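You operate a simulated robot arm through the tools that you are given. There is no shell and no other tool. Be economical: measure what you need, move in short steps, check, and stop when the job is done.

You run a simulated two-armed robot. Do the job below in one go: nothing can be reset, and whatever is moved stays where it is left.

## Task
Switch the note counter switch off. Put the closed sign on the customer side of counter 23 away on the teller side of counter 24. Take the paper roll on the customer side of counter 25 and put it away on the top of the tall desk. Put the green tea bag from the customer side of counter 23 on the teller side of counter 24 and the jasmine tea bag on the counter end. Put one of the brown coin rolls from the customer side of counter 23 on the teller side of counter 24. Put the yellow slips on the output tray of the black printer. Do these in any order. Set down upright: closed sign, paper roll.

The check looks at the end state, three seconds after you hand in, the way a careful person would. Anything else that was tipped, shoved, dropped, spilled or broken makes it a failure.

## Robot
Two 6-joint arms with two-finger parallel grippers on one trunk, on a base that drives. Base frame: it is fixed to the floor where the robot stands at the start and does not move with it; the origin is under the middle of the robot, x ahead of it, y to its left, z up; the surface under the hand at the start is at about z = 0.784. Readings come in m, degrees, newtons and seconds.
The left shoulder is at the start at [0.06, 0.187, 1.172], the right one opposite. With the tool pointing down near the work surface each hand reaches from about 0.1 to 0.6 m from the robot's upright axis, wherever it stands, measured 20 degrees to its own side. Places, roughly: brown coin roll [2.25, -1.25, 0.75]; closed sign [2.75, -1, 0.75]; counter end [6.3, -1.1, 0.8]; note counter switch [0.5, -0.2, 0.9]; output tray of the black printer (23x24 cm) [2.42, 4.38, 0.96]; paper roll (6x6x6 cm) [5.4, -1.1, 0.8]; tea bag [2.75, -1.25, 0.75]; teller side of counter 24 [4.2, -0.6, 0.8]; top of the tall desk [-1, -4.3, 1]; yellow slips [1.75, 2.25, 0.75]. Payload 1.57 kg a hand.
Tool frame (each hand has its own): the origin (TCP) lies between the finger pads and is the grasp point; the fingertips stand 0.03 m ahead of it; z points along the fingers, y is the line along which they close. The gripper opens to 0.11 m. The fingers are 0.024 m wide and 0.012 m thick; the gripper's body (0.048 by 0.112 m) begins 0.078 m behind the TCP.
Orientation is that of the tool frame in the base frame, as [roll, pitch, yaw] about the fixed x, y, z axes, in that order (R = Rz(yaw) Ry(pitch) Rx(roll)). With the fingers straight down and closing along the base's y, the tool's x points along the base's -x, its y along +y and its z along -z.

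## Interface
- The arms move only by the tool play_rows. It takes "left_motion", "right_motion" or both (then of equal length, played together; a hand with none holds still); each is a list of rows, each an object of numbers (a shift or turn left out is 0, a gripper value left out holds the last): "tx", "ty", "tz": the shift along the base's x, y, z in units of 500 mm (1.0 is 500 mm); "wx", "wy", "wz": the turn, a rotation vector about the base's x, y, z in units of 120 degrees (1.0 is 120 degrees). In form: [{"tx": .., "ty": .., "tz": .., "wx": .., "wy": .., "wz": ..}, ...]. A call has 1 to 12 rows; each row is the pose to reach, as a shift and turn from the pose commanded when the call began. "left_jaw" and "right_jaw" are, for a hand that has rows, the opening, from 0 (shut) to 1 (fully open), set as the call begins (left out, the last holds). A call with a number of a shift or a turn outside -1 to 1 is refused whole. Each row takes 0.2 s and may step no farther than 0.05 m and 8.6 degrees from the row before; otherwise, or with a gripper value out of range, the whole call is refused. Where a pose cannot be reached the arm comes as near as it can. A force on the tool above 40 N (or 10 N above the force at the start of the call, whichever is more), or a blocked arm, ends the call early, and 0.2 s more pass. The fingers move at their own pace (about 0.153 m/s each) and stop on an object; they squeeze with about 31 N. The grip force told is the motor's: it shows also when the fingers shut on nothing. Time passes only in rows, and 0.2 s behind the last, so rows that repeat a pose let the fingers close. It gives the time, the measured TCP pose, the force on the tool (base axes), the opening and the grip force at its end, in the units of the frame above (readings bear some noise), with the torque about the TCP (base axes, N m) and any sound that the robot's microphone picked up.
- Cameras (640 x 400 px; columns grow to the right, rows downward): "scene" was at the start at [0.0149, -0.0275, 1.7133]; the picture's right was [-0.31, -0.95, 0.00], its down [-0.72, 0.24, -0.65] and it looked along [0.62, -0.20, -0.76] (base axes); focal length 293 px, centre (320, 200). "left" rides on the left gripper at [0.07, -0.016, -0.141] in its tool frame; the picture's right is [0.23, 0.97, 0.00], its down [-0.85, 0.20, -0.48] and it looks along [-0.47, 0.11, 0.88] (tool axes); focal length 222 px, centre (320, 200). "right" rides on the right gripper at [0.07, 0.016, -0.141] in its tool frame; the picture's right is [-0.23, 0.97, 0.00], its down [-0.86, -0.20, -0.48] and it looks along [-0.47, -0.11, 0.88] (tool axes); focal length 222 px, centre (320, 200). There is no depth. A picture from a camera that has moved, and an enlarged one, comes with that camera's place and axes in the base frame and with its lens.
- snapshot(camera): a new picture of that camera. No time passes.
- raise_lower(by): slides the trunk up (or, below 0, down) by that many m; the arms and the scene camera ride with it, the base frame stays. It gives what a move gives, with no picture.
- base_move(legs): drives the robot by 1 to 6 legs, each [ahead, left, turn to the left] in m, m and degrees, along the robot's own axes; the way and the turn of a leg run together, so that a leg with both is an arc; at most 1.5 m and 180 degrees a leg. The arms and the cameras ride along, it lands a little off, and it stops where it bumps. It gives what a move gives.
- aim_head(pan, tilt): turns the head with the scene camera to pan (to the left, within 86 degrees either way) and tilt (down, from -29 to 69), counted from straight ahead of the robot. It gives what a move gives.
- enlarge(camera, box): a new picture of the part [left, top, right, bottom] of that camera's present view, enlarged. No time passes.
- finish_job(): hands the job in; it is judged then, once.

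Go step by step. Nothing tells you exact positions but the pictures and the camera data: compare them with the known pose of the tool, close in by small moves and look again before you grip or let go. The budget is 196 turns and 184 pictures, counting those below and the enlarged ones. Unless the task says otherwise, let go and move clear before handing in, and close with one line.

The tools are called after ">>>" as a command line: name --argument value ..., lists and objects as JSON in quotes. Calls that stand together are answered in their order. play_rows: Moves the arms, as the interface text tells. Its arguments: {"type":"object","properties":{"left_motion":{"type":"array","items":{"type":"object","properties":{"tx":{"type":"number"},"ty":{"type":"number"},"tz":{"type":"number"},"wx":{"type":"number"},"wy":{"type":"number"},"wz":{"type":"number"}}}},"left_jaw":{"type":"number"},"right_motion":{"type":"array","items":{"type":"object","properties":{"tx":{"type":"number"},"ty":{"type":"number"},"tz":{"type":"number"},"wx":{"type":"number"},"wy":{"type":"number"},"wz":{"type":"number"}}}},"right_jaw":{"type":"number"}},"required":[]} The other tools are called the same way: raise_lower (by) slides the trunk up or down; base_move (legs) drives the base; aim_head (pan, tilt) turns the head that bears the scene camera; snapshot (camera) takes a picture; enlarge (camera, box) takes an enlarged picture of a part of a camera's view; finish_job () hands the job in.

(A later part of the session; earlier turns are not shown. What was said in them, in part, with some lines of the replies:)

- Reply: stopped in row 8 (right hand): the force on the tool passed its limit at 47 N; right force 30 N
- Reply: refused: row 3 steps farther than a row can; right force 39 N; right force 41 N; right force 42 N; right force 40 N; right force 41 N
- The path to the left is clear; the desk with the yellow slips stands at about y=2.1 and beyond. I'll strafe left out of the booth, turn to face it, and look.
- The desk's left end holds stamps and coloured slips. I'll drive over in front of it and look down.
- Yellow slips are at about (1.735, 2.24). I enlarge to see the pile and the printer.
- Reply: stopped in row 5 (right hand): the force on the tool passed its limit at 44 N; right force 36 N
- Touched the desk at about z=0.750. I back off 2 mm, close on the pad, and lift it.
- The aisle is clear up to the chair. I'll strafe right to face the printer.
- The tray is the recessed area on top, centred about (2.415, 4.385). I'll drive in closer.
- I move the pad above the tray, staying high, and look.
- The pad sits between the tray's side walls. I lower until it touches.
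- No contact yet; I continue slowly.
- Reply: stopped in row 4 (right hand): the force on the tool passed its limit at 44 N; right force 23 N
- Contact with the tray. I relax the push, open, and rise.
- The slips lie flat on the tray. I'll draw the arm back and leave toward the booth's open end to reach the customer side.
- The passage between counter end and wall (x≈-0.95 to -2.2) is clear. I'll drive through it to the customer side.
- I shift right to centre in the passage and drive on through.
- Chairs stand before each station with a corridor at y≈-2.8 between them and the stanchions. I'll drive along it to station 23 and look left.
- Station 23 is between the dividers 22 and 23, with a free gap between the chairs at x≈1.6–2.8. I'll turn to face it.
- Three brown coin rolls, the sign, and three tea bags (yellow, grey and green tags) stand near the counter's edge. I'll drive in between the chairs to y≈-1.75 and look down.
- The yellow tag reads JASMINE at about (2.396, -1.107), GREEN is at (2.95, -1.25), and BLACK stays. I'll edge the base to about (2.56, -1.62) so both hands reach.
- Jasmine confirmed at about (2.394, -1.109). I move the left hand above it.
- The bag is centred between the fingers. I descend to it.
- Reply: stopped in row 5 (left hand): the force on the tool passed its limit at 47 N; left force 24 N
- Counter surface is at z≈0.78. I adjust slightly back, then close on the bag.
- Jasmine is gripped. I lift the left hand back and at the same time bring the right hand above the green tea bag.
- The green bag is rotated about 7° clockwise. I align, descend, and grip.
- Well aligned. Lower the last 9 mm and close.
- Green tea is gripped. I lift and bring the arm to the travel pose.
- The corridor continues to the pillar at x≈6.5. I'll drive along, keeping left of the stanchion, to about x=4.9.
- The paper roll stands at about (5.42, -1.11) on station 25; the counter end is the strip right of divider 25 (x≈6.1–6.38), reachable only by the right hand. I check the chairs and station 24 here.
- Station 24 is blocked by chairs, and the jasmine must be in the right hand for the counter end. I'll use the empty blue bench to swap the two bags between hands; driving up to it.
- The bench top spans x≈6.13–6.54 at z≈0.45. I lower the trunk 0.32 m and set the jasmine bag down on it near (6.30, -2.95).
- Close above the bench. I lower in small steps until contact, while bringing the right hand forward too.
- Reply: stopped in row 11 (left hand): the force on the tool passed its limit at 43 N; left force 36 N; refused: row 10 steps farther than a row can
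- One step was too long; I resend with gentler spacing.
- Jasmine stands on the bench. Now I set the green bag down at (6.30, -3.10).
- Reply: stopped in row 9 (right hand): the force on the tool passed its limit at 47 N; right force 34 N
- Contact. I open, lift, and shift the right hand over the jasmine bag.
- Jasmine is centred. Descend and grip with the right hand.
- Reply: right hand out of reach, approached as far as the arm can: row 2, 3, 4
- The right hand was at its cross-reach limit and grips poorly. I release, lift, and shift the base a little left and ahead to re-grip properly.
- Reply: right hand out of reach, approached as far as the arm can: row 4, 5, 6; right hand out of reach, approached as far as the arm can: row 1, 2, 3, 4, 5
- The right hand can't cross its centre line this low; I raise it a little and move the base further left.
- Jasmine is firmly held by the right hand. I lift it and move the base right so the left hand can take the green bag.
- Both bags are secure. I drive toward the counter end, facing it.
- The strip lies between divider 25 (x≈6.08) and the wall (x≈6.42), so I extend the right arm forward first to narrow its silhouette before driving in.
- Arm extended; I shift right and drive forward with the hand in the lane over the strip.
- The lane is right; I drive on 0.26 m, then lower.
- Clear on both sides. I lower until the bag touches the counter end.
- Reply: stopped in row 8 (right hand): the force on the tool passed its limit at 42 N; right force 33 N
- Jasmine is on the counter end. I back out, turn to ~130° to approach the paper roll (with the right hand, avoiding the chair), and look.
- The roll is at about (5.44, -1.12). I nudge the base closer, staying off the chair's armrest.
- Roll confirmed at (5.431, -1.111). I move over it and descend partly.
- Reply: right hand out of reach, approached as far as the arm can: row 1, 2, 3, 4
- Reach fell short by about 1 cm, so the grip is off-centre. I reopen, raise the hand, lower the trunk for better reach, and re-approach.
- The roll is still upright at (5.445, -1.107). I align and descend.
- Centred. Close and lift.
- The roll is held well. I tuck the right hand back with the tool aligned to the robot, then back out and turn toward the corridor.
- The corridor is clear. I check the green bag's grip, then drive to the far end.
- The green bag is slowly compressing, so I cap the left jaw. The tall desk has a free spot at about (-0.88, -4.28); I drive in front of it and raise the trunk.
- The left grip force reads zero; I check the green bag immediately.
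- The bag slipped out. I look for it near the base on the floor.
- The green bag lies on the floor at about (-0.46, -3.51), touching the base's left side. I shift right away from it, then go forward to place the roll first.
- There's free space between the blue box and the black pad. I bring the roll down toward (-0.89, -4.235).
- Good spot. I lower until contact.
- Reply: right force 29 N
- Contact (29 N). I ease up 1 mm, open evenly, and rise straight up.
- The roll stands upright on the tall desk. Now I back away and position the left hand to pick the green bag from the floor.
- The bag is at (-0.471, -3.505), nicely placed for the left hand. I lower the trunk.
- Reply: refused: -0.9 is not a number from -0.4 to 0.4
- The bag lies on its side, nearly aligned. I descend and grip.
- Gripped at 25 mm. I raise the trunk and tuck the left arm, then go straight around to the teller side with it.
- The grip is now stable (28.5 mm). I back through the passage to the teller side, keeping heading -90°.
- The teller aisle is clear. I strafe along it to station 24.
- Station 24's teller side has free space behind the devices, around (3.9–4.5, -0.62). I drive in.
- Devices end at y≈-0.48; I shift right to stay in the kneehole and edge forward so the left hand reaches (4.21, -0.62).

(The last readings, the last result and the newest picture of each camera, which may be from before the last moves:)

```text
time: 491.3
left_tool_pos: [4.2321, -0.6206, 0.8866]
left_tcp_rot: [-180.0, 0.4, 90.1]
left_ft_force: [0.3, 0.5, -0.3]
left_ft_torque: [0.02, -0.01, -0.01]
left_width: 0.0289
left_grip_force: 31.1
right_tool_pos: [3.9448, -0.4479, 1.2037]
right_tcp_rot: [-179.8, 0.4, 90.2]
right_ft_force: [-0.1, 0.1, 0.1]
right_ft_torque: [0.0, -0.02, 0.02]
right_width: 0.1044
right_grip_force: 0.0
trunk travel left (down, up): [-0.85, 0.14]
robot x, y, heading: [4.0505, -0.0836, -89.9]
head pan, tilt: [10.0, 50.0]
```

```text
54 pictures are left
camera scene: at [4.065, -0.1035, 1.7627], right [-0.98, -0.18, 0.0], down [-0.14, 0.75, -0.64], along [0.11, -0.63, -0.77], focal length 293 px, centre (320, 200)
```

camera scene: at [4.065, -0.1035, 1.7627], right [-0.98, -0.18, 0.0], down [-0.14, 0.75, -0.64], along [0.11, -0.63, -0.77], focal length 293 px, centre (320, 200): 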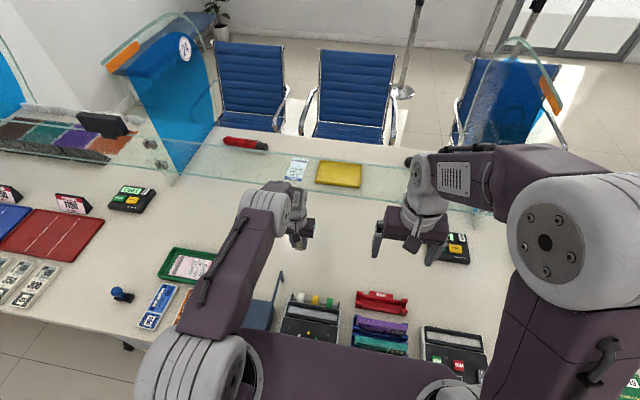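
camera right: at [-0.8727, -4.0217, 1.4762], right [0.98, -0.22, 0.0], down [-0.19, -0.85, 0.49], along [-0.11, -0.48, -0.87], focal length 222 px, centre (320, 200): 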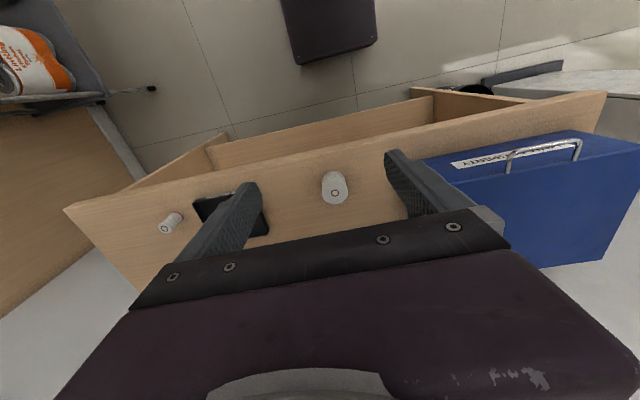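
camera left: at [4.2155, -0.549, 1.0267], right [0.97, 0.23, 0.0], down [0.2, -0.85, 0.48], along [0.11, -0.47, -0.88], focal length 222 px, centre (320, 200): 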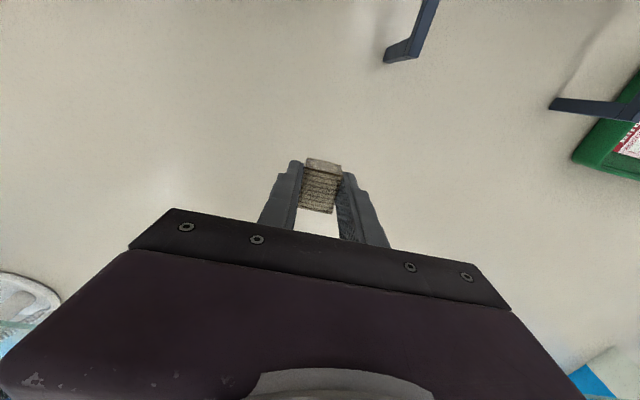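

Open space below. I lower the bag to the counter and release.

>>> play_rows --left_motion '[{"tz": -0.06}, {"tz": -0.11}, {"tz": -0.13}, {"tz": -0.136}, {"tz": -0.142}, {"tz": -0.148}, {"tz": -0.154}, {"tz": -0.16}]'

>>> play_rows --left_jaw 0.65 --left_motion '[{"tz": 0.002}, {"tz": 0.002}, {"tz": 0.002}, {"tz": 0.06}, {"tz": 0.15}, {"tz": 0.24}, {"tz": 0.33}, {"tz": 0.42}, {"tz": 0.5, "ty": 0.04}, {"tz": 0.57, "ty": 0.1}, {"tz": 0.63, "ty": 0.17}, {"tz": 0.68, "ty": 0.25}]'

>>> snapshot --camera "left"

```text
time: 493.2
left_tool_pos: [4.2306, -0.6174, 0.8149]
left_tcp_rot: [179.8, 1.2, 90.2]
left_ft_force: [-2.8, 4.1, 15.2]
left_ft_torque: [0.27, -0.19, 0.05]
left_width: 0.0282
left_grip_force: 30.8
left hand out of reach, approached as far as the arm can: row 6, 7, 8
right_tool_pos: [3.9414, -0.4447, 1.2048]
right_tcp_rot: [-179.7, 0.5, 90.4]
right_ft_force: [0.7, 0.3, -0.3]
right_ft_torque: [0.03, -0.01, -0.03]
right_width: 0.1043
right_grip_force: 0.1
trunk travel left (down, up): [-0.85, 0.14]
robot x, y, heading: [4.0487, -0.0827, -89.9]
head pan, tilt: [10.0, 50.0]
stopped in row 8 (left hand): the force on the tool passed its limit at 41 N (the readings are from after the stop); the commanded pose is now the measured one
```

```text
time: 495.8
left_tool_pos: [4.2296, -0.6749, 1.1766]
left_tcp_rot: [179.9, 0.9, 90.1]
left_ft_force: [-0.3, 0.3, -0.4]
left_ft_torque: [-0.01, -0.04, 0.04]
left_width: 0.0716
left_grip_force: 0.0
left hand out of reach, approached as far as the arm can: row 4, 5, 6, 7, 8, 9, 10, 11, 12
right_tool_pos: [3.9431, -0.446, 1.2053]
right_tcp_rot: [-179.8, 0.6, 90.3]
right_ft_force: [-0.4, 0.7, -0.3]
right_ft_torque: [0.02, 0.01, -0.02]
right_width: 0.1045
right_grip_force: 0.1
trunk travel left (down, up): [-0.85, 0.14]
robot x, y, heading: [4.0521, -0.0843, -89.5]
head pan, tilt: [10.0, 50.0]
```

```text
53 pictures are left
camera left: at [4.2132, -0.6024, 1.3161], right [0.97, 0.23, 0.0], down [0.2, -0.85, 0.49], along [0.11, -0.48, -0.87], focal length 222 px, centre (320, 200)
```

left: 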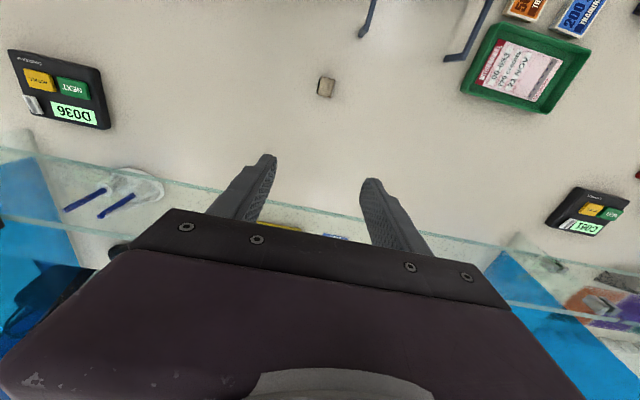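

The green bag sits on the teller counter at about (4.23, -0.62). The arm reported odd reach limits; I retract it gently.

>>> play_rows --left_motion '[{"tz": 0.02}, {"tz": 0.04, "ty": 0.04}, {"tz": 0.06, "ty": 0.08}, {"tz": 0.08, "ty": 0.12}, {"tz": 0.1, "ty": 0.16}]'

```text
time: 497.0
left_tool_pos: [4.2275, -0.668, 1.2138]
left_tcp_rot: [179.8, 0.8, 90.1]
left_ft_force: [0.3, -0.9, 0.0]
left_ft_torque: [-0.03, -0.01, -0.01]
left_width: 0.0716
left_grip_force: 0.1
left hand out of reach, approached as far as the arm can: row 2, 3, 4, 5
right_tool_pos: [3.9424, -0.4457, 1.2049]
right_tcp_rot: [-179.9, 0.5, 90.3]
right_ft_force: [-0.5, 0.8, 0.5]
right_ft_torque: [-0.02, -0.02, 0.02]
right_width: 0.1043
right_grip_force: 0.0
trunk travel left (down, up): [-0.85, 0.14]
robot x, y, heading: [4.0517, -0.084, -89.8]
head pan, tilt: [10.0, 50.0]
```

>>> play_rows --left_motion '[{"tz": 0.08, "ty": -0.1}, {"tz": 0.16, "ty": -0.1}, {"tz": 0.24, "ty": -0.1}, {"tz": 0.32, "ty": -0.08}, {"tz": 0.32, "ty": 0.0}]'

>>> snapshot --camera "scene"

```text
refused: row 1 steps farther than a row can; nothing moved
```

```text
52 pictures are left
camera scene: at [4.0646, -0.1024, 1.7627], right [-0.98, -0.18, 0.0], down [-0.14, 0.75, -0.64], along [0.11, -0.63, -0.77], focal length 293 px, centre (320, 200)
```

scene: 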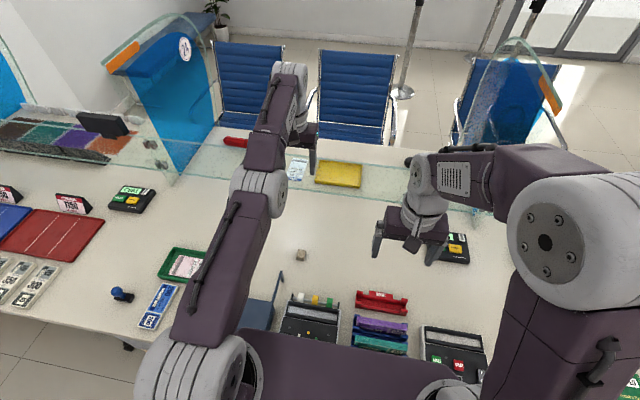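

The left arm is stretched straight (stuck elbow). I try raising it straight up to unfold.

>>> play_rows --left_motion '[{"tz": 0.08}, {"tz": 0.16}, {"tz": 0.24}, {"tz": 0.32}, {"tz": 0.4}, {"tz": 0.4, "ty": 0.08}, {"tz": 0.4, "ty": 0.16}, {"tz": 0.4, "ty": 0.24}]'

```text
time: 498.8
left_tool_pos: [4.229, -0.5401, 1.4187]
left_tcp_rot: [179.8, 1.2, 90.1]
left_ft_force: [-0.8, 1.3, 0.8]
left_ft_torque: [-0.06, 0.0, -0.01]
left_width: 0.0715
left_grip_force: 0.1
left hand out of reach, approached as far as the arm can: row 1, 2, 3, 4, 5, 6, 7
right_tool_pos: [3.943, -0.4426, 1.206]
right_tcp_rot: [-179.8, 0.7, 90.1]
right_ft_force: [-0.2, 0.6, 0.9]
right_ft_torque: [-0.04, 0.0, -0.04]
right_width: 0.1046
right_grip_force: 0.1
trunk travel left (down, up): [-0.85, 0.14]
robot x, y, heading: [4.0516, -0.0798, -89.9]
head pan, tilt: [10.0, 50.0]
```

Row 8 was reached. I retract further and see if it follows.

>>> play_rows --left_motion '[{"ty": 0.06}, {"ty": 0.12}, {"ty": 0.18}, {"ty": 0.24, "tz": -0.04}, {"ty": 0.28, "tz": -0.1}, {"ty": 0.28, "tz": -0.18}, {"ty": 0.28, "tz": -0.26}]'

>>> snapshot --camera "scene"

```text
time: 500.4
left_tool_pos: [4.2282, -0.41, 1.2822]
left_tcp_rot: [180.0, 0.9, 90.1]
left_ft_force: [0.1, 0.9, -0.7]
left_ft_torque: [0.01, -0.04, 0.01]
left_width: 0.0716
left_grip_force: 0.0
right_tool_pos: [3.9439, -0.4465, 1.2035]
right_tcp_rot: [-179.8, 0.4, 90.4]
right_ft_force: [1.1, -0.4, -1.0]
right_ft_torque: [-0.02, 0.0, 0.03]
right_width: 0.1042
right_grip_force: 0.1
trunk travel left (down, up): [-0.85, 0.14]
robot x, y, heading: [4.0485, -0.0855, -90.0]
head pan, tilt: [10.0, 50.0]
```

```text
51 pictures are left
camera scene: at [4.065, -0.1051, 1.7627], right [-0.98, -0.18, 0.0], down [-0.14, 0.75, -0.64], along [0.11, -0.63, -0.77], focal length 293 px, centre (320, 200)
```

scene: 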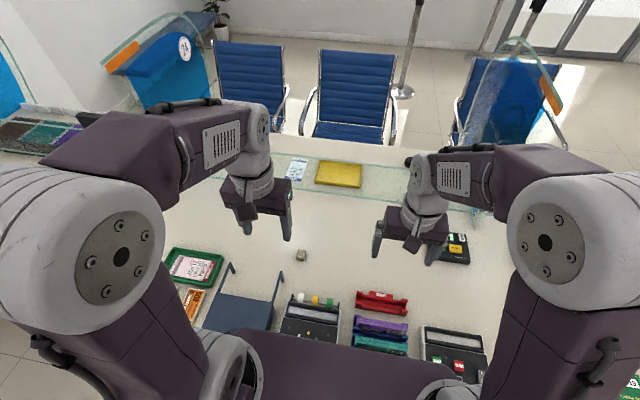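

Arm recovered and clear. I drive back around to the customer side for the sign and a coin roll.

>>> base_move --legs '[[-1.35, 0, 0], [0, -1.4, 0], [0, -1.4, 0], [0, -1.4, 0], [0, -0.9, 0]]'

```text
time: 531.1
left_tool_pos: [-0.8692, 0.9165, 1.2831]
left_tcp_rot: [-180.0, 1.0, 87.6]
left_ft_force: [1.2, 0.3, 0.1]
left_ft_torque: [-0.01, 0.02, -0.02]
left_width: 0.0713
left_grip_force: 0.0
right_tool_pos: [-1.1562, 0.8911, 1.2044]
right_tcp_rot: [-179.6, 0.5, 87.6]
right_ft_force: [-0.2, -0.3, 0.0]
right_ft_torque: [0.0, 0.02, 0.01]
right_width: 0.1044
right_grip_force: 0.0
trunk travel left (down, up): [-0.85, 0.14]
robot x, y, heading: [-1.0317, 1.248, -92.5]
head pan, tilt: [10.0, 50.0]
```

>>> base_move --legs '[[0, 0, 2.5], [0.75, -0.55, 0], [1.5, 0, 0], [1.5, 0, 0], [0.28, 0, 0], [0, 1.4, 0]]'

```text
time: 558.5
left_tool_pos: [-0.0124, -3.0838, 1.2843]
left_tcp_rot: [179.9, 1.0, 90.6]
left_ft_force: [-0.1, 0.0, 0.5]
left_ft_torque: [0.06, 0.0, 0.0]
left_width: 0.0716
left_grip_force: 0.1
right_tool_pos: [-0.2944, -3.1255, 1.2049]
right_tcp_rot: [-179.8, 0.5, 90.8]
right_ft_force: [-0.4, 0.3, 0.2]
right_ft_torque: [-0.02, -0.03, -0.01]
right_width: 0.1044
right_grip_force: 0.0
trunk travel left (down, up): [-0.85, 0.14]
robot x, y, heading: [-0.1934, -2.7605, -89.4]
head pan, tilt: [10.0, 50.0]
```

>>> base_move --legs '[[0, 1.35, 0], [0, 0, 179.4], [0, -1.28, 0], [0.6, 0, 0]]'

```text
time: 581.6
left_tool_pos: [2.2394, -1.8136, 1.2832]
left_tcp_rot: [180.0, 1.1, -90.0]
left_ft_force: [-0.6, -0.4, -0.5]
left_ft_torque: [-0.02, 0.01, -0.01]
left_width: 0.0713
left_grip_force: 0.1
right_tool_pos: [2.5239, -1.7765, 1.2045]
right_tcp_rot: [-179.8, 0.7, -89.9]
right_ft_force: [-0.3, -0.6, -0.4]
right_ft_torque: [-0.05, 0.0, 0.0]
right_width: 0.1044
right_grip_force: 0.1
trunk travel left (down, up): [-0.85, 0.14]
robot x, y, heading: [2.4105, -2.1398, 90.0]
head pan, tilt: [10.0, 50.0]
```

>>> base_move --legs '[[0.51, -0.04, 0]]'

>>> aim_head --pan 0 --tilt 50

>>> enlarge --camera "scene" --box '[180, 200, 460, 375]'

```text
time: 584.6
left_tool_pos: [2.2803, -1.3002, 1.2829]
left_tcp_rot: [-180.0, 1.0, -90.2]
left_ft_force: [0.1, 0.3, 0.3]
left_ft_torque: [-0.03, 0.0, -0.01]
left_width: 0.0716
left_grip_force: 0.1
right_tool_pos: [2.5655, -1.2643, 1.2041]
right_tcp_rot: [-179.8, 0.5, -90.0]
right_ft_force: [0.6, -0.6, 0.0]
right_ft_torque: [-0.03, 0.03, 0.0]
right_width: 0.1045
right_grip_force: 0.0
trunk travel left (down, up): [-0.85, 0.14]
robot x, y, heading: [2.4595, -1.624, 89.8]
head pan, tilt: [10.0, 50.0]
```

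```text
time: 585.3
left_tool_pos: [2.2803, -1.2986, 1.2826]
left_tcp_rot: [-180.0, 0.9, -90.2]
left_ft_force: [0.3, -0.7, 1.1]
left_ft_torque: [-0.01, 0.02, -0.01]
left_width: 0.0714
left_grip_force: 0.1
right_tool_pos: [2.5654, -1.2618, 1.2047]
right_tcp_rot: [-179.9, 0.6, -90.0]
right_ft_force: [0.3, -0.2, -0.3]
right_ft_torque: [-0.04, -0.01, 0.01]
right_width: 0.1044
right_grip_force: 0.1
trunk travel left (down, up): [-0.85, 0.14]
robot x, y, heading: [2.4572, -1.6243, 89.7]
head pan, tilt: [0.0, 50.0]
```

```text
2.29 times, centred on (320, 288) of scene
camera zoom: at [2.4577, -1.6102, 1.7627], right [1.0, 0.0, 0.0], down [0.0, -0.77, -0.64], along [0.0, 0.64, -0.77], focal length 669 px, centre (320, 0)
```

zoom: 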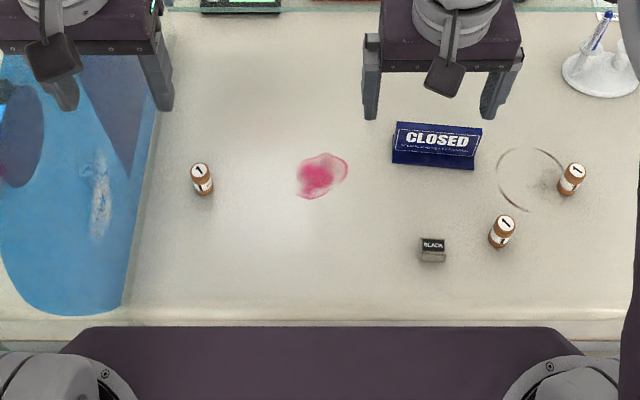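

>>> enlarge --camera "right" --box '[230, 110, 350, 215]'

>>> enlarge --camera "left" --box '[60, 90, 360, 240]'

```text
3.81 times, centred on (290, 162) of right
camera zoom: at [2.5483, -1.3335, 1.3455], right [-0.97, 0.23, 0.0], down [0.2, 0.85, 0.49], along [0.11, 0.47, -0.87], focal length 846 px, centre (434, 343)
```

zoom: 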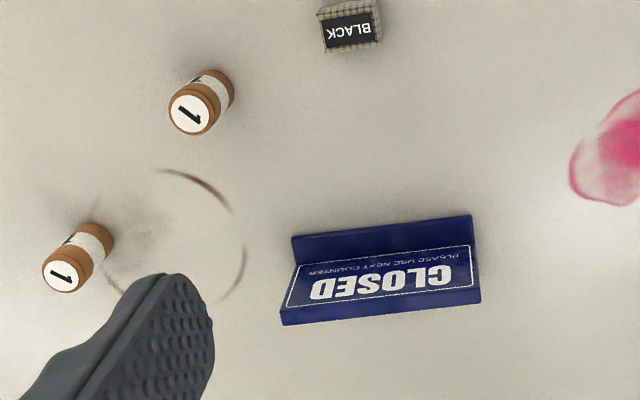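

```text
2.13 times, centred on (210, 165) of left
camera zoom: at [2.2975, -1.3703, 1.4229], right [-0.97, -0.22, 0.0], down [-0.2, 0.85, 0.49], along [-0.11, 0.48, -0.87], focal length 474 px, centre (555, 275)
```

zoom: 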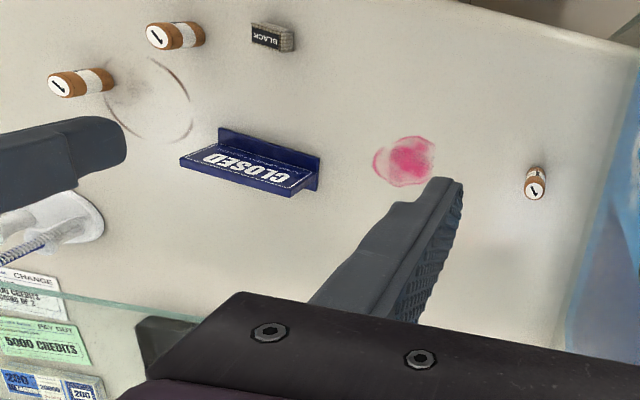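

The sign is an upright panel at about (2.638, -1.108), turned ~6° clockwise, with a small front foot; the left coin roll is at (2.279, -1.17). I move both hands above them, turning the right one so its fingers straddle the panel.

>>> play_rows --left_jaw 0.6 --right_jaw 0.6 --left_motion '[{"ty": 0.02, "tz": -0.06}, {"ty": 0.04, "tz": -0.12}, {"ty": 0.07, "tz": -0.18}, {"ty": 0.1, "tz": -0.24}, {"ty": 0.13, "tz": -0.3}, {"ty": 0.16, "tz": -0.36}, {"ty": 0.19, "tz": -0.42}, {"ty": 0.22, "tz": -0.48}, {"ty": 0.24, "tz": -0.54}, {"ty": 0.257, "tz": -0.6}, {"ty": 0.257, "tz": -0.66}, {"ty": 0.257, "tz": -0.7}]' --right_motion '[{"wz": 0.06, "ty": 0.03}, {"wz": 0.12, "ty": 0.06, "tx": 0.02}, {"wz": 0.18, "ty": 0.1, "tx": 0.04}, {"wz": 0.24, "ty": 0.14, "tx": 0.06}, {"wz": 0.3, "ty": 0.18, "tx": 0.08}, {"wz": 0.36, "ty": 0.22, "tx": 0.1}, {"wz": 0.42, "ty": 0.26, "tx": 0.12, "tz": -0.06}, {"wz": 0.48, "ty": 0.3, "tx": 0.14, "tz": -0.13}, {"wz": 0.54, "ty": 0.308, "tx": 0.146, "tz": -0.2}, {"wz": 0.6, "ty": 0.308, "tx": 0.146, "tz": -0.28}, {"wz": 0.66, "ty": 0.308, "tx": 0.146, "tz": -0.36}, {"wz": 0.6975, "ty": 0.308, "tx": 0.146, "tz": -0.44}]'

>>> snapshot --camera "right"

>>> snapshot --camera "left"

```text
time: 587.9
left_tool_pos: [2.279, -1.1687, 0.9327]
left_tcp_rot: [-180.0, 1.0, -90.1]
left_ft_force: [-0.7, 0.4, 0.4]
left_ft_torque: [-0.03, 0.0, -0.01]
left_width: 0.0658
left_grip_force: 0.0
right_tool_pos: [2.6389, -1.1073, 0.986]
right_tcp_rot: [-179.7, 0.5, -6.1]
right_ft_force: [0.0, -0.4, -0.3]
right_ft_torque: [-0.07, 0.0, 0.0]
right_width: 0.0663
right_grip_force: 0.0
trunk travel left (down, up): [-0.85, 0.14]
robot x, y, heading: [2.459, -1.6258, 89.7]
head pan, tilt: [0.0, 50.0]
```

```text
47 pictures are left
camera right: at [2.7065, -1.1317, 1.126], right [-0.33, -0.94, 0.0], down [-0.82, 0.29, 0.49], along [-0.46, 0.16, -0.87], focal length 222 px, centre (320, 200)
```

right: 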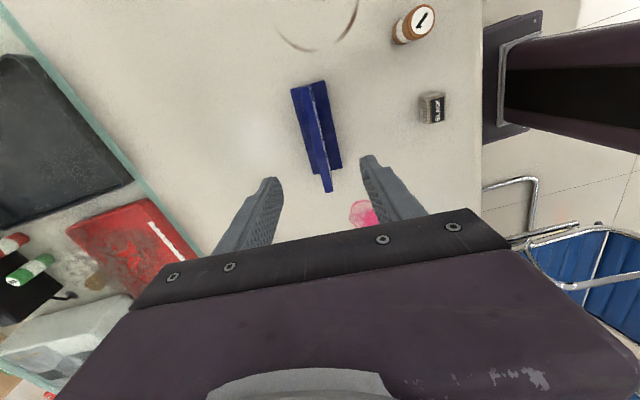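

```text
46 pictures are left
camera left: at [2.2971, -1.2406, 1.0722], right [-0.97, -0.22, 0.0], down [-0.2, 0.85, 0.49], along [-0.11, 0.48, -0.87], focal length 222 px, centre (320, 200)
```

left: 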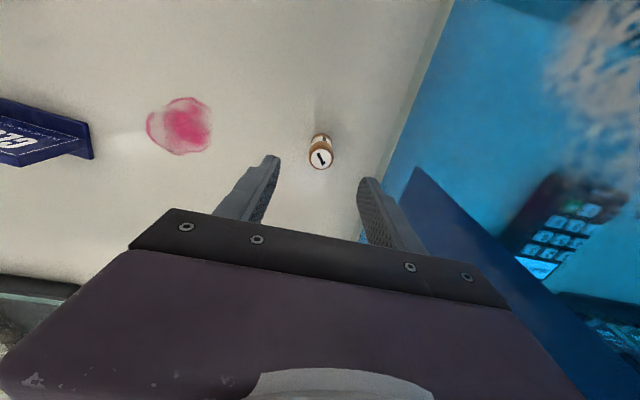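

Both are well under the hands. I correct the right yaw a bit and descend both.

>>> play_rows --left_motion '[{"ty": 0.006, "tz": -0.06}, {"ty": 0.008, "tz": -0.12}, {"ty": 0.008, "tz": -0.17}, {"ty": 0.008, "tz": -0.2}, {"ty": 0.008, "tz": -0.222}]' --right_motion '[{"tx": 0.003, "tz": -0.07, "wz": -0.0375}, {"tx": 0.003, "tz": -0.14, "wz": -0.0375}, {"tx": 0.003, "tz": -0.2, "wz": -0.0375}, {"tx": 0.003, "tz": -0.23, "wz": -0.0375}, {"tx": 0.003, "tz": -0.25, "wz": -0.0375}]'

>>> snapshot --camera "right"

>>> snapshot --camera "left"

```text
time: 589.1
left_tool_pos: [2.282, -1.1655, 0.8215]
left_tcp_rot: [-180.0, 0.9, -90.2]
left_ft_force: [-0.4, 0.4, -0.5]
left_ft_torque: [-0.01, 0.01, 0.01]
left_width: 0.0661
left_grip_force: 0.1
right_tool_pos: [2.6396, -1.1076, 0.8593]
right_tcp_rot: [-179.8, 0.5, -10.7]
right_ft_force: [0.7, -0.3, -0.2]
right_ft_torque: [0.01, 0.02, -0.02]
right_width: 0.0657
right_grip_force: 0.1
trunk travel left (down, up): [-0.85, 0.14]
robot x, y, heading: [2.4538, -1.6234, 90.0]
head pan, tilt: [0.0, 50.0]
```

```text
45 pictures are left
camera right: at [2.7053, -1.1375, 1.0006], right [-0.41, -0.91, 0.0], down [-0.8, 0.35, 0.49], along [-0.44, 0.2, -0.87], focal length 222 px, centre (320, 200)
```

right: 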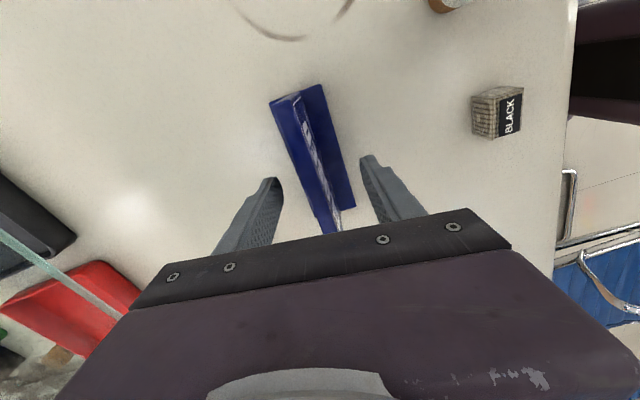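

```text
44 pictures are left
camera left: at [2.2986, -1.2372, 0.961], right [-0.97, -0.22, 0.0], down [-0.2, 0.85, 0.49], along [-0.11, 0.48, -0.87], focal length 222 px, centre (320, 200)
```

left: 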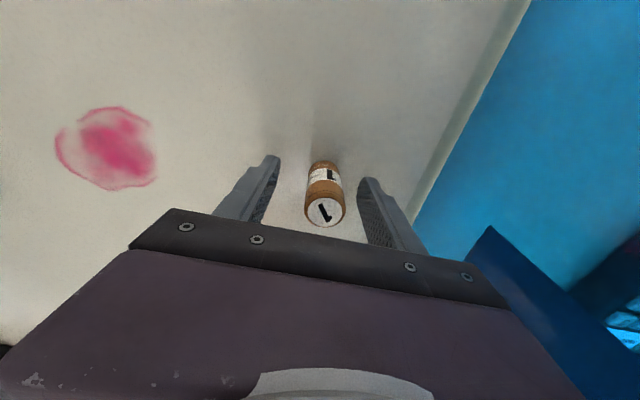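

Aligned. Lower the right hand the last 2 cm and close both grippers.

>>> play_rows --right_motion '[{"tz": -0.02}, {"tz": -0.042}]'

>>> play_rows --left_jaw 0.05 --right_jaw 0.0 --left_motion '[{}, {}, {}, {}]' --right_motion '[{}, {}, {}, {}]'

>>> snapshot --camera "right"

```text
time: 589.7
left_tool_pos: [2.2821, -1.1657, 0.8219]
left_tcp_rot: [-180.0, 0.9, -90.2]
left_ft_force: [-0.3, 0.2, -0.5]
left_ft_torque: [-0.03, 0.01, -0.02]
left_width: 0.0661
left_grip_force: 0.0
right_tool_pos: [2.6399, -1.1079, 0.8379]
right_tcp_rot: [-179.8, 0.5, -10.8]
right_ft_force: [0.1, -1.4, -0.4]
right_ft_torque: [-0.04, 0.02, 0.02]
right_width: 0.0659
right_grip_force: 0.1
trunk travel left (down, up): [-0.85, 0.14]
robot x, y, heading: [2.4576, -1.6196, 89.9]
head pan, tilt: [0.0, 50.0]
```

```text
time: 590.7
left_tool_pos: [2.2815, -1.1669, 0.8212]
left_tcp_rot: [-180.0, 1.1, -90.2]
left_ft_force: [-0.3, 0.1, 0.2]
left_ft_torque: [-0.01, 0.0, 0.03]
left_width: 0.0257
left_grip_force: 30.8
right_tool_pos: [2.6388, -1.1072, 0.8397]
right_tcp_rot: [-179.7, 0.5, -10.9]
right_ft_force: [0.5, 0.0, 3.9]
right_ft_torque: [-0.16, -0.04, 0.16]
right_width: 0.0116
right_grip_force: 29.8
trunk travel left (down, up): [-0.85, 0.14]
robot x, y, heading: [2.454, -1.6242, 90.1]
head pan, tilt: [0.0, 50.0]
```

```text
43 pictures are left
camera right: at [2.7058, -1.1387, 0.9801], right [-0.41, -0.91, 0.0], down [-0.8, 0.35, 0.49], along [-0.44, 0.2, -0.87], focal length 222 px, centre (320, 200)
```

right: 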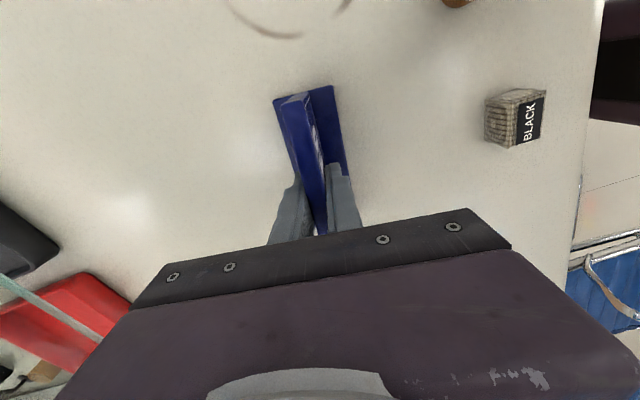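

Both gripped. I lift both straight up and tuck them for travel.

>>> play_rows --left_motion '[{"tz": 0.04}, {"tz": 0.12}, {"tz": 0.2}, {"tz": 0.29}, {"tz": 0.38}, {"tz": 0.47}, {"tz": 0.56}, {"tz": 0.65, "ty": -0.03}, {"tz": 0.72, "ty": -0.08}, {"tz": 0.78, "ty": -0.14}, {"tz": 0.82, "ty": -0.21}, {"tz": 0.86, "ty": -0.28}]' --right_motion '[{"tz": 0.03}, {"tz": 0.1}, {"tz": 0.18}, {"tz": 0.26}, {"tz": 0.34}, {"tz": 0.42}, {"tz": 0.5}, {"tz": 0.58, "ty": -0.04}, {"tz": 0.65, "ty": -0.1}, {"tz": 0.71, "ty": -0.17}, {"tz": 0.76, "ty": -0.25}, {"tz": 0.8, "ty": -0.33}]'

>>> snapshot --camera "scene"

```text
time: 593.3
left_tool_pos: [2.28, -1.3111, 1.2537]
left_tcp_rot: [-180.0, 1.1, -90.2]
left_ft_force: [0.2, -0.2, -1.2]
left_ft_torque: [0.05, -0.03, -0.01]
left_width: 0.0259
left_grip_force: 31.3
right_tool_pos: [2.6383, -1.2774, 1.2393]
right_tcp_rot: [-179.6, 0.6, -10.8]
right_ft_force: [0.2, -0.6, -1.9]
right_ft_torque: [0.09, -0.01, 0.03]
right_width: 0.0117
right_grip_force: 29.1
trunk travel left (down, up): [-0.85, 0.14]
robot x, y, heading: [2.4576, -1.6294, 89.9]
head pan, tilt: [0.0, 50.0]
```

```text
42 pictures are left
camera scene: at [2.4578, -1.617, 1.7627], right [1.0, 0.0, 0.0], down [0.0, -0.76, -0.65], along [0.0, 0.65, -0.76], focal length 293 px, centre (320, 200)
```

scene: 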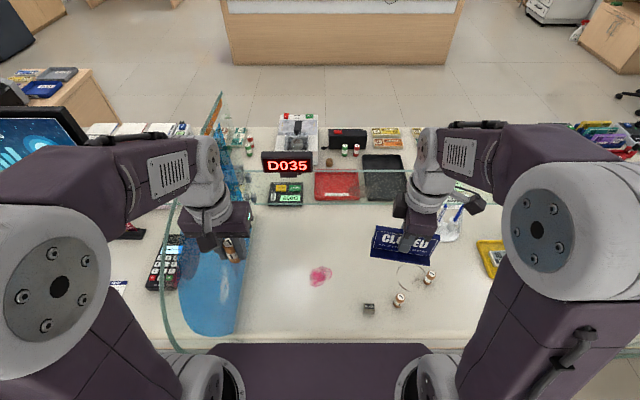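

Both items held. I back out and travel around again.

>>> base_move --legs '[[-1.1, 0, 0], [0, 1.4, 0], [0, 1.4, 0], [0, 1.24, 0]]'

```text
time: 618.1
left_tool_pos: [-1.7712, -2.551, 1.2534]
left_tcp_rot: [179.9, 0.9, -88.5]
left_ft_force: [-0.3, -0.3, -1.4]
left_ft_torque: [0.03, 0.0, -0.01]
left_width: 0.0255
left_grip_force: 30.9
right_tool_pos: [-1.4128, -2.5048, 1.2387]
right_tcp_rot: [-179.8, 0.5, -9.0]
right_ft_force: [0.4, 0.4, -2.0]
right_ft_torque: [0.03, 0.04, 0.04]
right_width: 0.0117
right_grip_force: 29.0
trunk travel left (down, up): [-0.85, 0.14]
robot x, y, heading: [-1.584, -2.8646, 92.0]
head pan, tilt: [0.0, 50.0]
```

>>> base_move --legs '[[0, 0, -2], [1.5, 0, 0], [1.5, 0, 0], [0.4, 0, 0], [0.7, -0.6, 0], [0, -1.4, 0]]'

>>> snapshot --camera "right"

```text
time: 645.9
left_tool_pos: [0.287, 1.4969, 1.2522]
left_tcp_rot: [180.0, 0.8, -91.3]
left_ft_force: [-0.3, -0.3, -1.9]
left_ft_torque: [0.02, -0.01, -0.02]
left_width: 0.0259
left_grip_force: 30.8
right_tool_pos: [0.6469, 1.5261, 1.2387]
right_tcp_rot: [-179.8, 0.5, -11.9]
right_ft_force: [0.5, 0.2, -1.8]
right_ft_torque: [-0.03, -0.04, 0.01]
right_width: 0.0117
right_grip_force: 29.1
trunk travel left (down, up): [-0.85, 0.14]
robot x, y, heading: [0.4575, 1.1775, 88.8]
head pan, tilt: [0.0, 50.0]
```

```text
41 pictures are left
camera right: at [0.7115, 1.4937, 1.3797], right [-0.42, -0.91, 0.0], down [-0.79, 0.37, 0.49], along [-0.44, 0.21, -0.87], focal length 222 px, centre (320, 200)
```

right: 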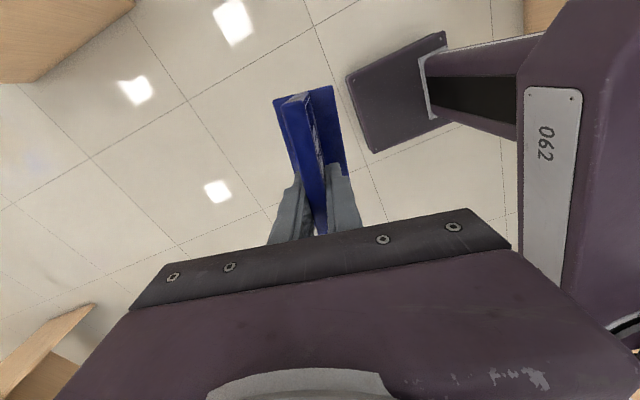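

Sign is steady. I turn here to face the counter and strafe to station 24.

>>> base_move --legs '[[0, 0, 180], [0, 0, 1.2], [0, 1.4, 0], [0, 1.4, 0], [0, 0.86, 0]]'

```text
time: 671.3
left_tool_pos: [4.3017, 0.8621, 1.2527]
left_tcp_rot: [179.8, 1.0, 91.0]
left_ft_force: [-0.1, -0.2, -1.1]
left_ft_torque: [0.02, -0.03, 0.02]
left_width: 0.0258
left_grip_force: 31.0
right_tool_pos: [3.9441, 0.8212, 1.2381]
right_tcp_rot: [-179.8, 0.6, 170.4]
right_ft_force: [-0.9, 0.0, -1.9]
right_ft_torque: [-0.01, -0.05, -0.02]
right_width: 0.0116
right_grip_force: 28.9
trunk travel left (down, up): [-0.85, 0.14]
robot x, y, heading: [4.1195, 1.1734, -89.0]
head pan, tilt: [0.0, 50.0]
```

>>> base_move --legs '[[0, 0, -1], [0.7, 0, 0], [0.57, 0, 0]]'

>>> raise_lower --by -0.06

>>> aim_head --pan 0 --tilt 52

>>> snapshot --camera "scene"

```text
time: 678.3
left_tool_pos: [4.3021, -0.4058, 1.2534]
left_tcp_rot: [-180.0, 1.0, 90.1]
left_ft_force: [-0.1, 0.1, -0.9]
left_ft_torque: [-0.03, -0.01, 0.02]
left_width: 0.0261
left_grip_force: 30.8
right_tool_pos: [3.9431, -0.4407, 1.2388]
right_tcp_rot: [-179.6, 0.5, 169.5]
right_ft_force: [0.0, -1.0, -2.4]
right_ft_torque: [0.01, -0.03, -0.01]
right_width: 0.0118
right_grip_force: 28.8
trunk travel left (down, up): [-0.85, 0.14]
robot x, y, heading: [4.1252, -0.0902, -89.9]
head pan, tilt: [0.0, 50.0]
```

```text
time: 679.3
left_tool_pos: [4.3018, -0.406, 1.1921]
left_tcp_rot: [-180.0, 1.0, 90.1]
left_ft_force: [-0.8, -0.6, -1.9]
left_ft_torque: [0.0, -0.01, -0.02]
left_width: 0.0255
left_grip_force: 31.0
right_tool_pos: [3.9442, -0.441, 1.1782]
right_tcp_rot: [-179.8, 0.5, 169.6]
right_ft_force: [-0.1, 0.6, -1.1]
right_ft_torque: [-0.03, 0.0, -0.01]
right_width: 0.0115
right_grip_force: 29.0
trunk travel left (down, up): [-0.79, 0.2]
robot x, y, heading: [4.1253, -0.0873, -89.7]
head pan, tilt: [0.0, 50.0]
```

```text
time: 679.9
left_tool_pos: [4.3019, -0.4063, 1.193]
left_tcp_rot: [179.9, 0.9, 90.1]
left_ft_force: [-0.2, 0.1, -1.0]
left_ft_torque: [0.03, -0.01, 0.01]
left_width: 0.0256
left_grip_force: 31.1
right_tool_pos: [3.9441, -0.4421, 1.1778]
right_tcp_rot: [-179.7, 0.6, 169.5]
right_ft_force: [-0.2, 0.6, -2.2]
right_ft_torque: [-0.02, 0.02, 0.01]
right_width: 0.0117
right_grip_force: 28.5
trunk travel left (down, up): [-0.79, 0.2]
robot x, y, heading: [4.1229, -0.0905, -90.1]
head pan, tilt: [0.0, 52.0]
```

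```text
40 pictures are left
camera scene: at [4.1252, -0.1075, 1.7], right [-1.0, 0.0, 0.0], down [0.0, 0.79, -0.62], along [0.0, -0.62, -0.79], focal length 293 px, centre (320, 200)
```

scene: 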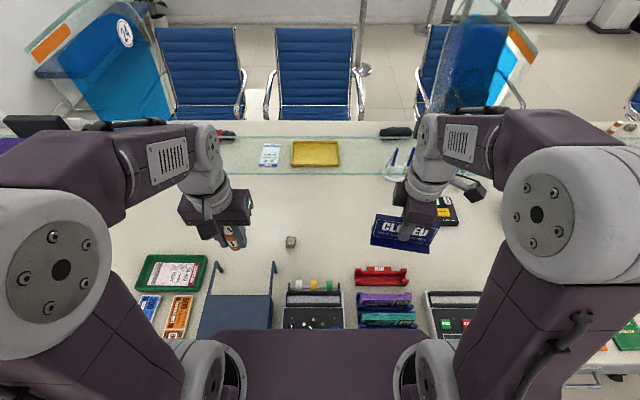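

Everything is clear: green bag at (4.23, -0.625). I lower the sign toward (3.935, -0.605) and the coin roll toward (4.335, -0.60).

>>> play_rows --left_motion '[{"ty": -0.05, "tz": -0.02}, {"ty": -0.1, "tz": -0.05, "tx": 0.02}, {"ty": -0.16, "tz": -0.08, "tx": 0.04}, {"ty": -0.22, "tz": -0.12, "tx": 0.06}, {"ty": -0.28, "tz": -0.16, "tx": 0.066}, {"ty": -0.34, "tz": -0.21, "tx": 0.066}, {"ty": -0.388, "tz": -0.27, "tx": 0.066}, {"ty": -0.388, "tz": -0.35, "tx": 0.066}, {"ty": -0.388, "tz": -0.43, "tx": 0.066}, {"ty": -0.388, "tz": -0.51, "tx": 0.066}, {"ty": -0.388, "tz": -0.58, "tx": 0.066}, {"ty": -0.388, "tz": -0.626, "tx": 0.066}]' --right_motion '[{"ty": -0.04, "wz": 0.02}, {"ty": -0.08, "tz": -0.03, "wz": 0.04}, {"ty": -0.13, "tz": -0.06, "wz": 0.06}, {"ty": -0.18, "tz": -0.1, "wz": 0.0875}, {"ty": -0.23, "tz": -0.14, "wz": 0.0875}, {"ty": -0.28, "tz": -0.18, "wz": 0.0875, "tx": -0.01}, {"ty": -0.326, "tz": -0.23, "wz": 0.0875, "tx": -0.018}, {"ty": -0.326, "tz": -0.3, "wz": 0.0875, "tx": -0.018}, {"ty": -0.326, "tz": -0.37, "wz": 0.0875, "tx": -0.018}, {"ty": -0.326, "tz": -0.44, "wz": 0.0875, "tx": -0.018}, {"ty": -0.326, "tz": -0.51, "wz": 0.0875, "tx": -0.018}, {"ty": -0.326, "tz": -0.556, "wz": 0.0875, "tx": -0.018}]'

>>> snapshot --camera "scene"

>>> snapshot --camera "left"

>>> snapshot --camera "right"

```text
time: 682.5
left_tool_pos: [4.3357, -0.5989, 0.8781]
left_tcp_rot: [-180.0, 0.9, 90.1]
left_ft_force: [-0.3, 1.0, -1.2]
left_ft_torque: [0.01, 0.01, -0.01]
left_width: 0.0256
left_grip_force: 30.9
right_tool_pos: [3.9331, -0.606, 0.9021]
right_tcp_rot: [-179.8, 0.5, 180.0]
right_ft_force: [0.0, -0.2, -2.3]
right_ft_torque: [0.0, 0.03, -0.01]
right_width: 0.0118
right_grip_force: 28.9
trunk travel left (down, up): [-0.79, 0.2]
robot x, y, heading: [4.1215, -0.0874, -89.8]
head pan, tilt: [0.0, 52.0]
```

```text
39 pictures are left
camera scene: at [4.1251, -0.1091, 1.7001], right [-1.0, 0.0, 0.0], down [0.0, 0.79, -0.61], along [0.0, -0.61, -0.79], focal length 293 px, centre (320, 200)
```

scene: 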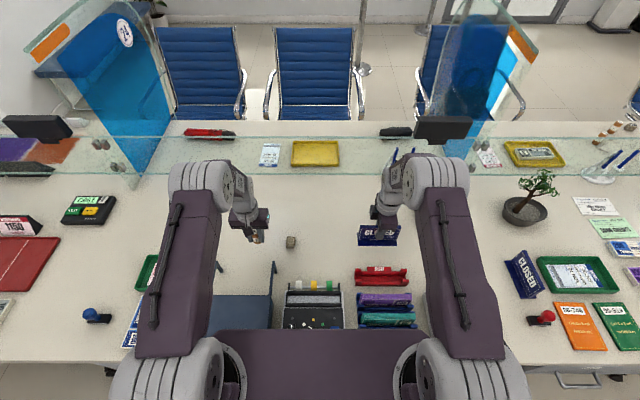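

```text
38 pictures are left
camera left: at [4.3191, -0.5257, 1.0182], right [0.97, 0.23, 0.0], down [0.2, -0.85, 0.49], along [0.11, -0.48, -0.87], focal length 222 px, centre (320, 200)
```

left: 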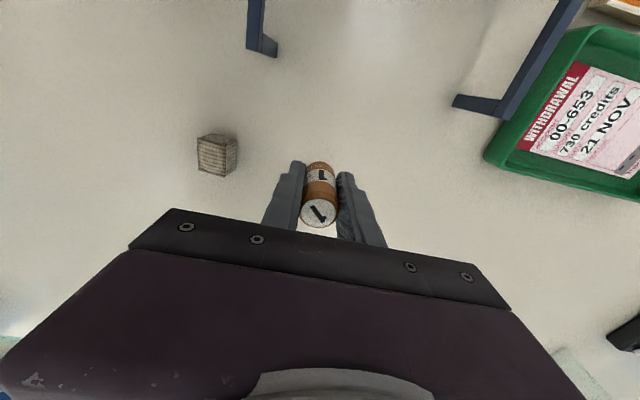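

```text
37 pictures are left
camera right: at [3.8632, -0.5894, 1.0423], right [0.23, 0.97, 0.0], down [0.85, -0.2, 0.49], along [0.47, -0.11, -0.87], focal length 222 px, centre (320, 200)
```

right: 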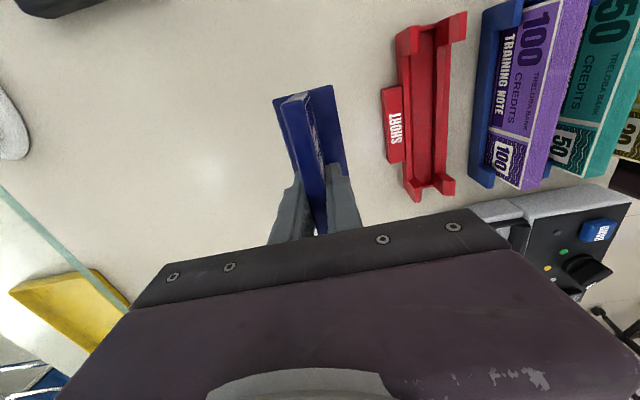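

The red tray is close behind the sign, so I shift it 1.5 cm forward; then lower both until contact.

>>> play_rows --left_motion '[{"tz": -0.05}, {"tz": -0.09}, {"tz": -0.1}, {"tz": -0.106}, {"tz": -0.11}, {"tz": -0.114}]'

>>> play_rows --right_motion '[{"ty": -0.03, "tz": -0.03}, {"ty": -0.034, "tz": -0.08}, {"ty": -0.034, "tz": -0.106}, {"ty": -0.034, "tz": -0.114}, {"ty": -0.034, "tz": -0.12}, {"ty": -0.034, "tz": -0.125}, {"ty": -0.034, "tz": -0.13}]'

```text
time: 683.9
left_tool_pos: [4.3346, -0.6005, 0.8223]
left_tcp_rot: [-179.9, 0.9, 90.1]
left_ft_force: [0.4, 0.0, -1.8]
left_ft_torque: [0.02, 0.02, 0.02]
left_width: 0.0256
left_grip_force: 30.9
right_tool_pos: [3.9339, -0.6059, 0.902]
right_tcp_rot: [-179.8, 0.5, 179.9]
right_ft_force: [0.6, -0.3, -1.9]
right_ft_torque: [-0.01, 0.01, 0.0]
right_width: 0.0117
right_grip_force: 28.9
trunk travel left (down, up): [-0.79, 0.2]
robot x, y, heading: [4.1224, -0.0869, -89.8]
head pan, tilt: [0.0, 52.0]
```

```text
time: 685.5
left_tool_pos: [4.3355, -0.5988, 0.8227]
left_tcp_rot: [-179.9, 1.1, 90.1]
left_ft_force: [0.7, 0.3, -1.6]
left_ft_torque: [0.03, 0.02, 0.03]
left_width: 0.0259
left_grip_force: 31.5
right_tool_pos: [3.9343, -0.622, 0.8388]
right_tcp_rot: [-179.3, 0.5, 179.9]
right_ft_force: [-3.5, 0.4, 25.7]
right_ft_torque: [0.68, -0.25, 0.02]
right_width: 0.0116
right_grip_force: 29.4
trunk travel left (down, up): [-0.79, 0.2]
robot x, y, heading: [4.1227, -0.0882, -89.7]
head pan, tilt: [0.0, 52.0]
```

The sign touches. I ease it and open slowly; the coin roll goes down a bit more.

>>> play_rows --right_motion '[{"tz": 0.003}, {"tz": 0.003}]' --left_motion '[{"tz": -0.003}, {"tz": -0.006}]'

>>> play_rows --right_jaw 0.38 --right_motion '[{}, {}, {}, {}, {}]' --left_motion '[{"tz": -0.002}, {"tz": -0.004}, {"tz": -0.006}, {"tz": -0.006}, {"tz": -0.006}]'

>>> snapshot --camera "right"

```text
time: 686.1
left_tool_pos: [4.3362, -0.5992, 0.8218]
left_tcp_rot: [-179.9, 1.2, 90.1]
left_ft_force: [-0.8, 2.2, 10.5]
left_ft_torque: [0.14, 0.08, -0.02]
left_width: 0.0258
left_grip_force: 31.3
right_tool_pos: [3.9344, -0.6208, 0.8373]
right_tcp_rot: [-179.6, 0.5, -180.0]
right_ft_force: [-2.9, -6.3, 17.0]
right_ft_torque: [0.04, 0.52, 0.12]
right_width: 0.0119
right_grip_force: 28.9
trunk travel left (down, up): [-0.79, 0.2]
robot x, y, heading: [4.1216, -0.0891, -89.8]
head pan, tilt: [0.0, 52.0]
```

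```text
time: 687.3
left_tool_pos: [4.3346, -0.5993, 0.8189]
left_tcp_rot: [179.9, 1.2, 90.0]
left_ft_force: [6.4, -1.0, 27.8]
left_ft_torque: [-0.24, -0.17, 0.03]
left_width: 0.0257
left_grip_force: 30.8
right_tool_pos: [3.9345, -0.6202, 0.8385]
right_tcp_rot: [-179.6, 0.5, -180.0]
right_ft_force: [0.2, 0.2, -0.9]
right_ft_torque: [0.01, 0.03, -0.02]
right_width: 0.0417
right_grip_force: 0.0
trunk travel left (down, up): [-0.79, 0.2]
robot x, y, heading: [4.1257, -0.087, -89.7]
head pan, tilt: [0.0, 52.0]
```

```text
36 pictures are left
camera right: at [3.8635, -0.6032, 0.9796], right [0.23, 0.97, 0.0], down [0.85, -0.2, 0.49], along [0.47, -0.11, -0.87], focal length 222 px, centre (320, 200)
```

right: 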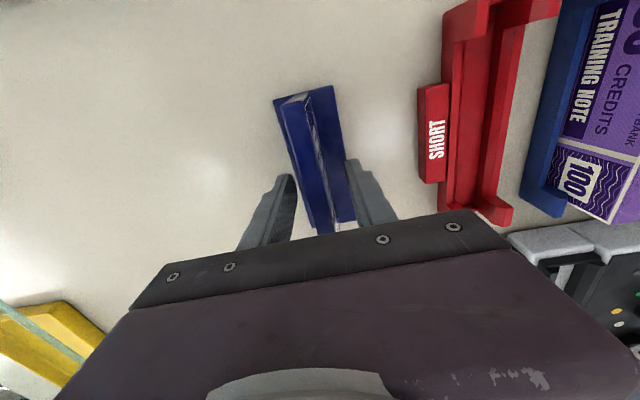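

The sign stands free between the fingers. I release the coil roll… the coin roll, and raise both hands straight up.

>>> play_rows --left_motion '[{"tz": 0.003}, {"tz": 0.004}]'

>>> play_rows --left_jaw 0.6 --left_motion '[{}, {}, {}, {"tz": 0.06}, {"tz": 0.13}, {"tz": 0.2}, {"tz": 0.28}, {"tz": 0.36}, {"tz": 0.44}, {"tz": 0.52}, {"tz": 0.58, "ty": 0.04}, {"tz": 0.64, "ty": 0.1}]' --right_motion '[{}, {}, {}, {"tz": 0.06}, {"tz": 0.13}, {"tz": 0.2}, {"tz": 0.28}, {"tz": 0.36}, {"tz": 0.44}, {"tz": 0.52}, {"tz": 0.58, "ty": 0.04}, {"tz": 0.64, "ty": 0.1}]'

>>> snapshot --camera "scene"

```text
time: 687.9
left_tool_pos: [4.3358, -0.6004, 0.8189]
left_tcp_rot: [-180.0, 1.0, 90.2]
left_ft_force: [7.2, -3.6, 17.5]
left_ft_torque: [-0.4, -0.24, 0.13]
left_width: 0.0258
left_grip_force: 31.5
right_tool_pos: [3.9348, -0.6209, 0.8377]
right_tcp_rot: [-179.6, 0.5, -180.0]
right_ft_force: [0.9, -0.2, -0.1]
right_ft_torque: [-0.02, 0.01, 0.0]
right_width: 0.0421
right_grip_force: 0.1
trunk travel left (down, up): [-0.79, 0.2]
robot x, y, heading: [4.127, -0.091, -89.9]
head pan, tilt: [0.0, 52.0]
```

```text
time: 690.5
left_tool_pos: [4.3361, -0.545, 1.1399]
left_tcp_rot: [180.0, 1.2, 90.1]
left_ft_force: [-0.4, 0.7, -0.1]
left_ft_torque: [-0.04, -0.01, 0.01]
left_width: 0.0661
left_grip_force: 0.0
right_tool_pos: [3.9356, -0.5657, 1.1594]
right_tcp_rot: [-179.5, 0.4, -179.9]
right_ft_force: [1.2, 1.1, 0.4]
right_ft_torque: [-0.03, 0.04, 0.02]
right_width: 0.0419
right_grip_force: 0.2
trunk travel left (down, up): [-0.79, 0.2]
robot x, y, heading: [4.1241, -0.0871, -89.9]
head pan, tilt: [0.0, 52.0]
```

```text
35 pictures are left
camera scene: at [4.1252, -0.101, 1.7], right [-1.0, 0.0, 0.0], down [0.0, 0.79, -0.62], along [0.0, -0.62, -0.79], focal length 293 px, centre (320, 200)
```

scene: 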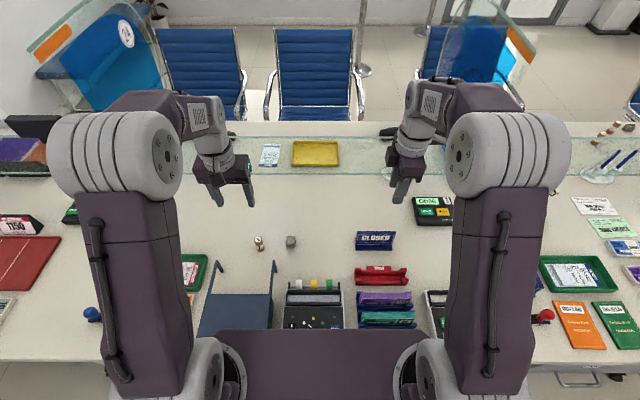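

The sign stands, with the coin roll and green tea bag beside it. I retract, back away, and take a final close look.

>>> play_rows --left_motion '[{"ty": 0.08, "tz": 0.03}, {"ty": 0.16, "tz": 0.06}, {"ty": 0.24, "tz": 0.09}, {"ty": 0.3, "tz": 0.1}]' --right_motion '[{"ty": 0.08, "tz": 0.03}, {"ty": 0.16, "tz": 0.06}, {"ty": 0.24, "tz": 0.09}, {"ty": 0.3, "tz": 0.1}]'

>>> base_move --legs '[[-0.5, 0, 0]]'

>>> enlarge --camera "scene" --box '[200, 40, 480, 215]'

```text
time: 691.5
left_tool_pos: [4.334, -0.3957, 1.189]
left_tcp_rot: [179.9, 1.1, 90.1]
left_ft_force: [-1.0, -0.3, -0.5]
left_ft_torque: [-0.04, -0.02, -0.03]
left_width: 0.0658
left_grip_force: 0.0
right_tool_pos: [3.9351, -0.4194, 1.207]
right_tcp_rot: [-179.7, 0.5, 180.0]
right_ft_force: [0.8, 0.9, 0.4]
right_ft_torque: [0.0, 0.0, -0.02]
right_width: 0.0419
right_grip_force: 0.0
trunk travel left (down, up): [-0.79, 0.2]
robot x, y, heading: [4.1261, -0.089, -89.9]
head pan, tilt: [0.0, 52.0]
```

```text
time: 694.5
left_tool_pos: [4.3327, 0.1139, 1.187]
left_tcp_rot: [-179.9, 0.8, 89.8]
left_ft_force: [-0.5, -0.3, 0.4]
left_ft_torque: [-0.02, -0.03, 0.02]
left_width: 0.0659
left_grip_force: 0.0
right_tool_pos: [3.9329, 0.0908, 1.206]
right_tcp_rot: [-179.8, 0.5, 179.7]
right_ft_force: [-0.7, 1.0, 0.6]
right_ft_torque: [0.06, 0.0, 0.0]
right_width: 0.042
right_grip_force: 0.0
trunk travel left (down, up): [-0.79, 0.2]
robot x, y, heading: [4.1251, 0.428, -89.8]
head pan, tilt: [0.0, 52.0]
```

```text
2.29 times, centred on (340, 128) of scene
camera zoom: at [4.1244, 0.4057, 1.7], right [-1.0, 0.0, 0.0], down [0.0, 0.79, -0.61], along [0.0, -0.61, -0.79], focal length 669 px, centre (274, 366)
```

zoom: 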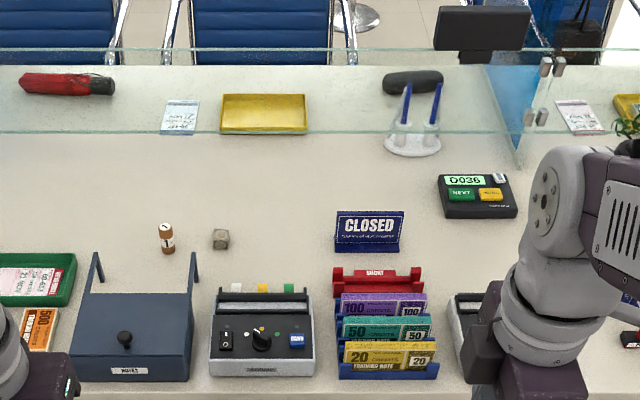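

All the items are where they belong and both hands are clear, so I'm handing the job in.

>>> finish_job

```text
The job is handed in.
```

I finished every item on the list and handed the job in. One mishap: the green tea bag slipped onto the floor during transport, and I picked it up and delivered it.
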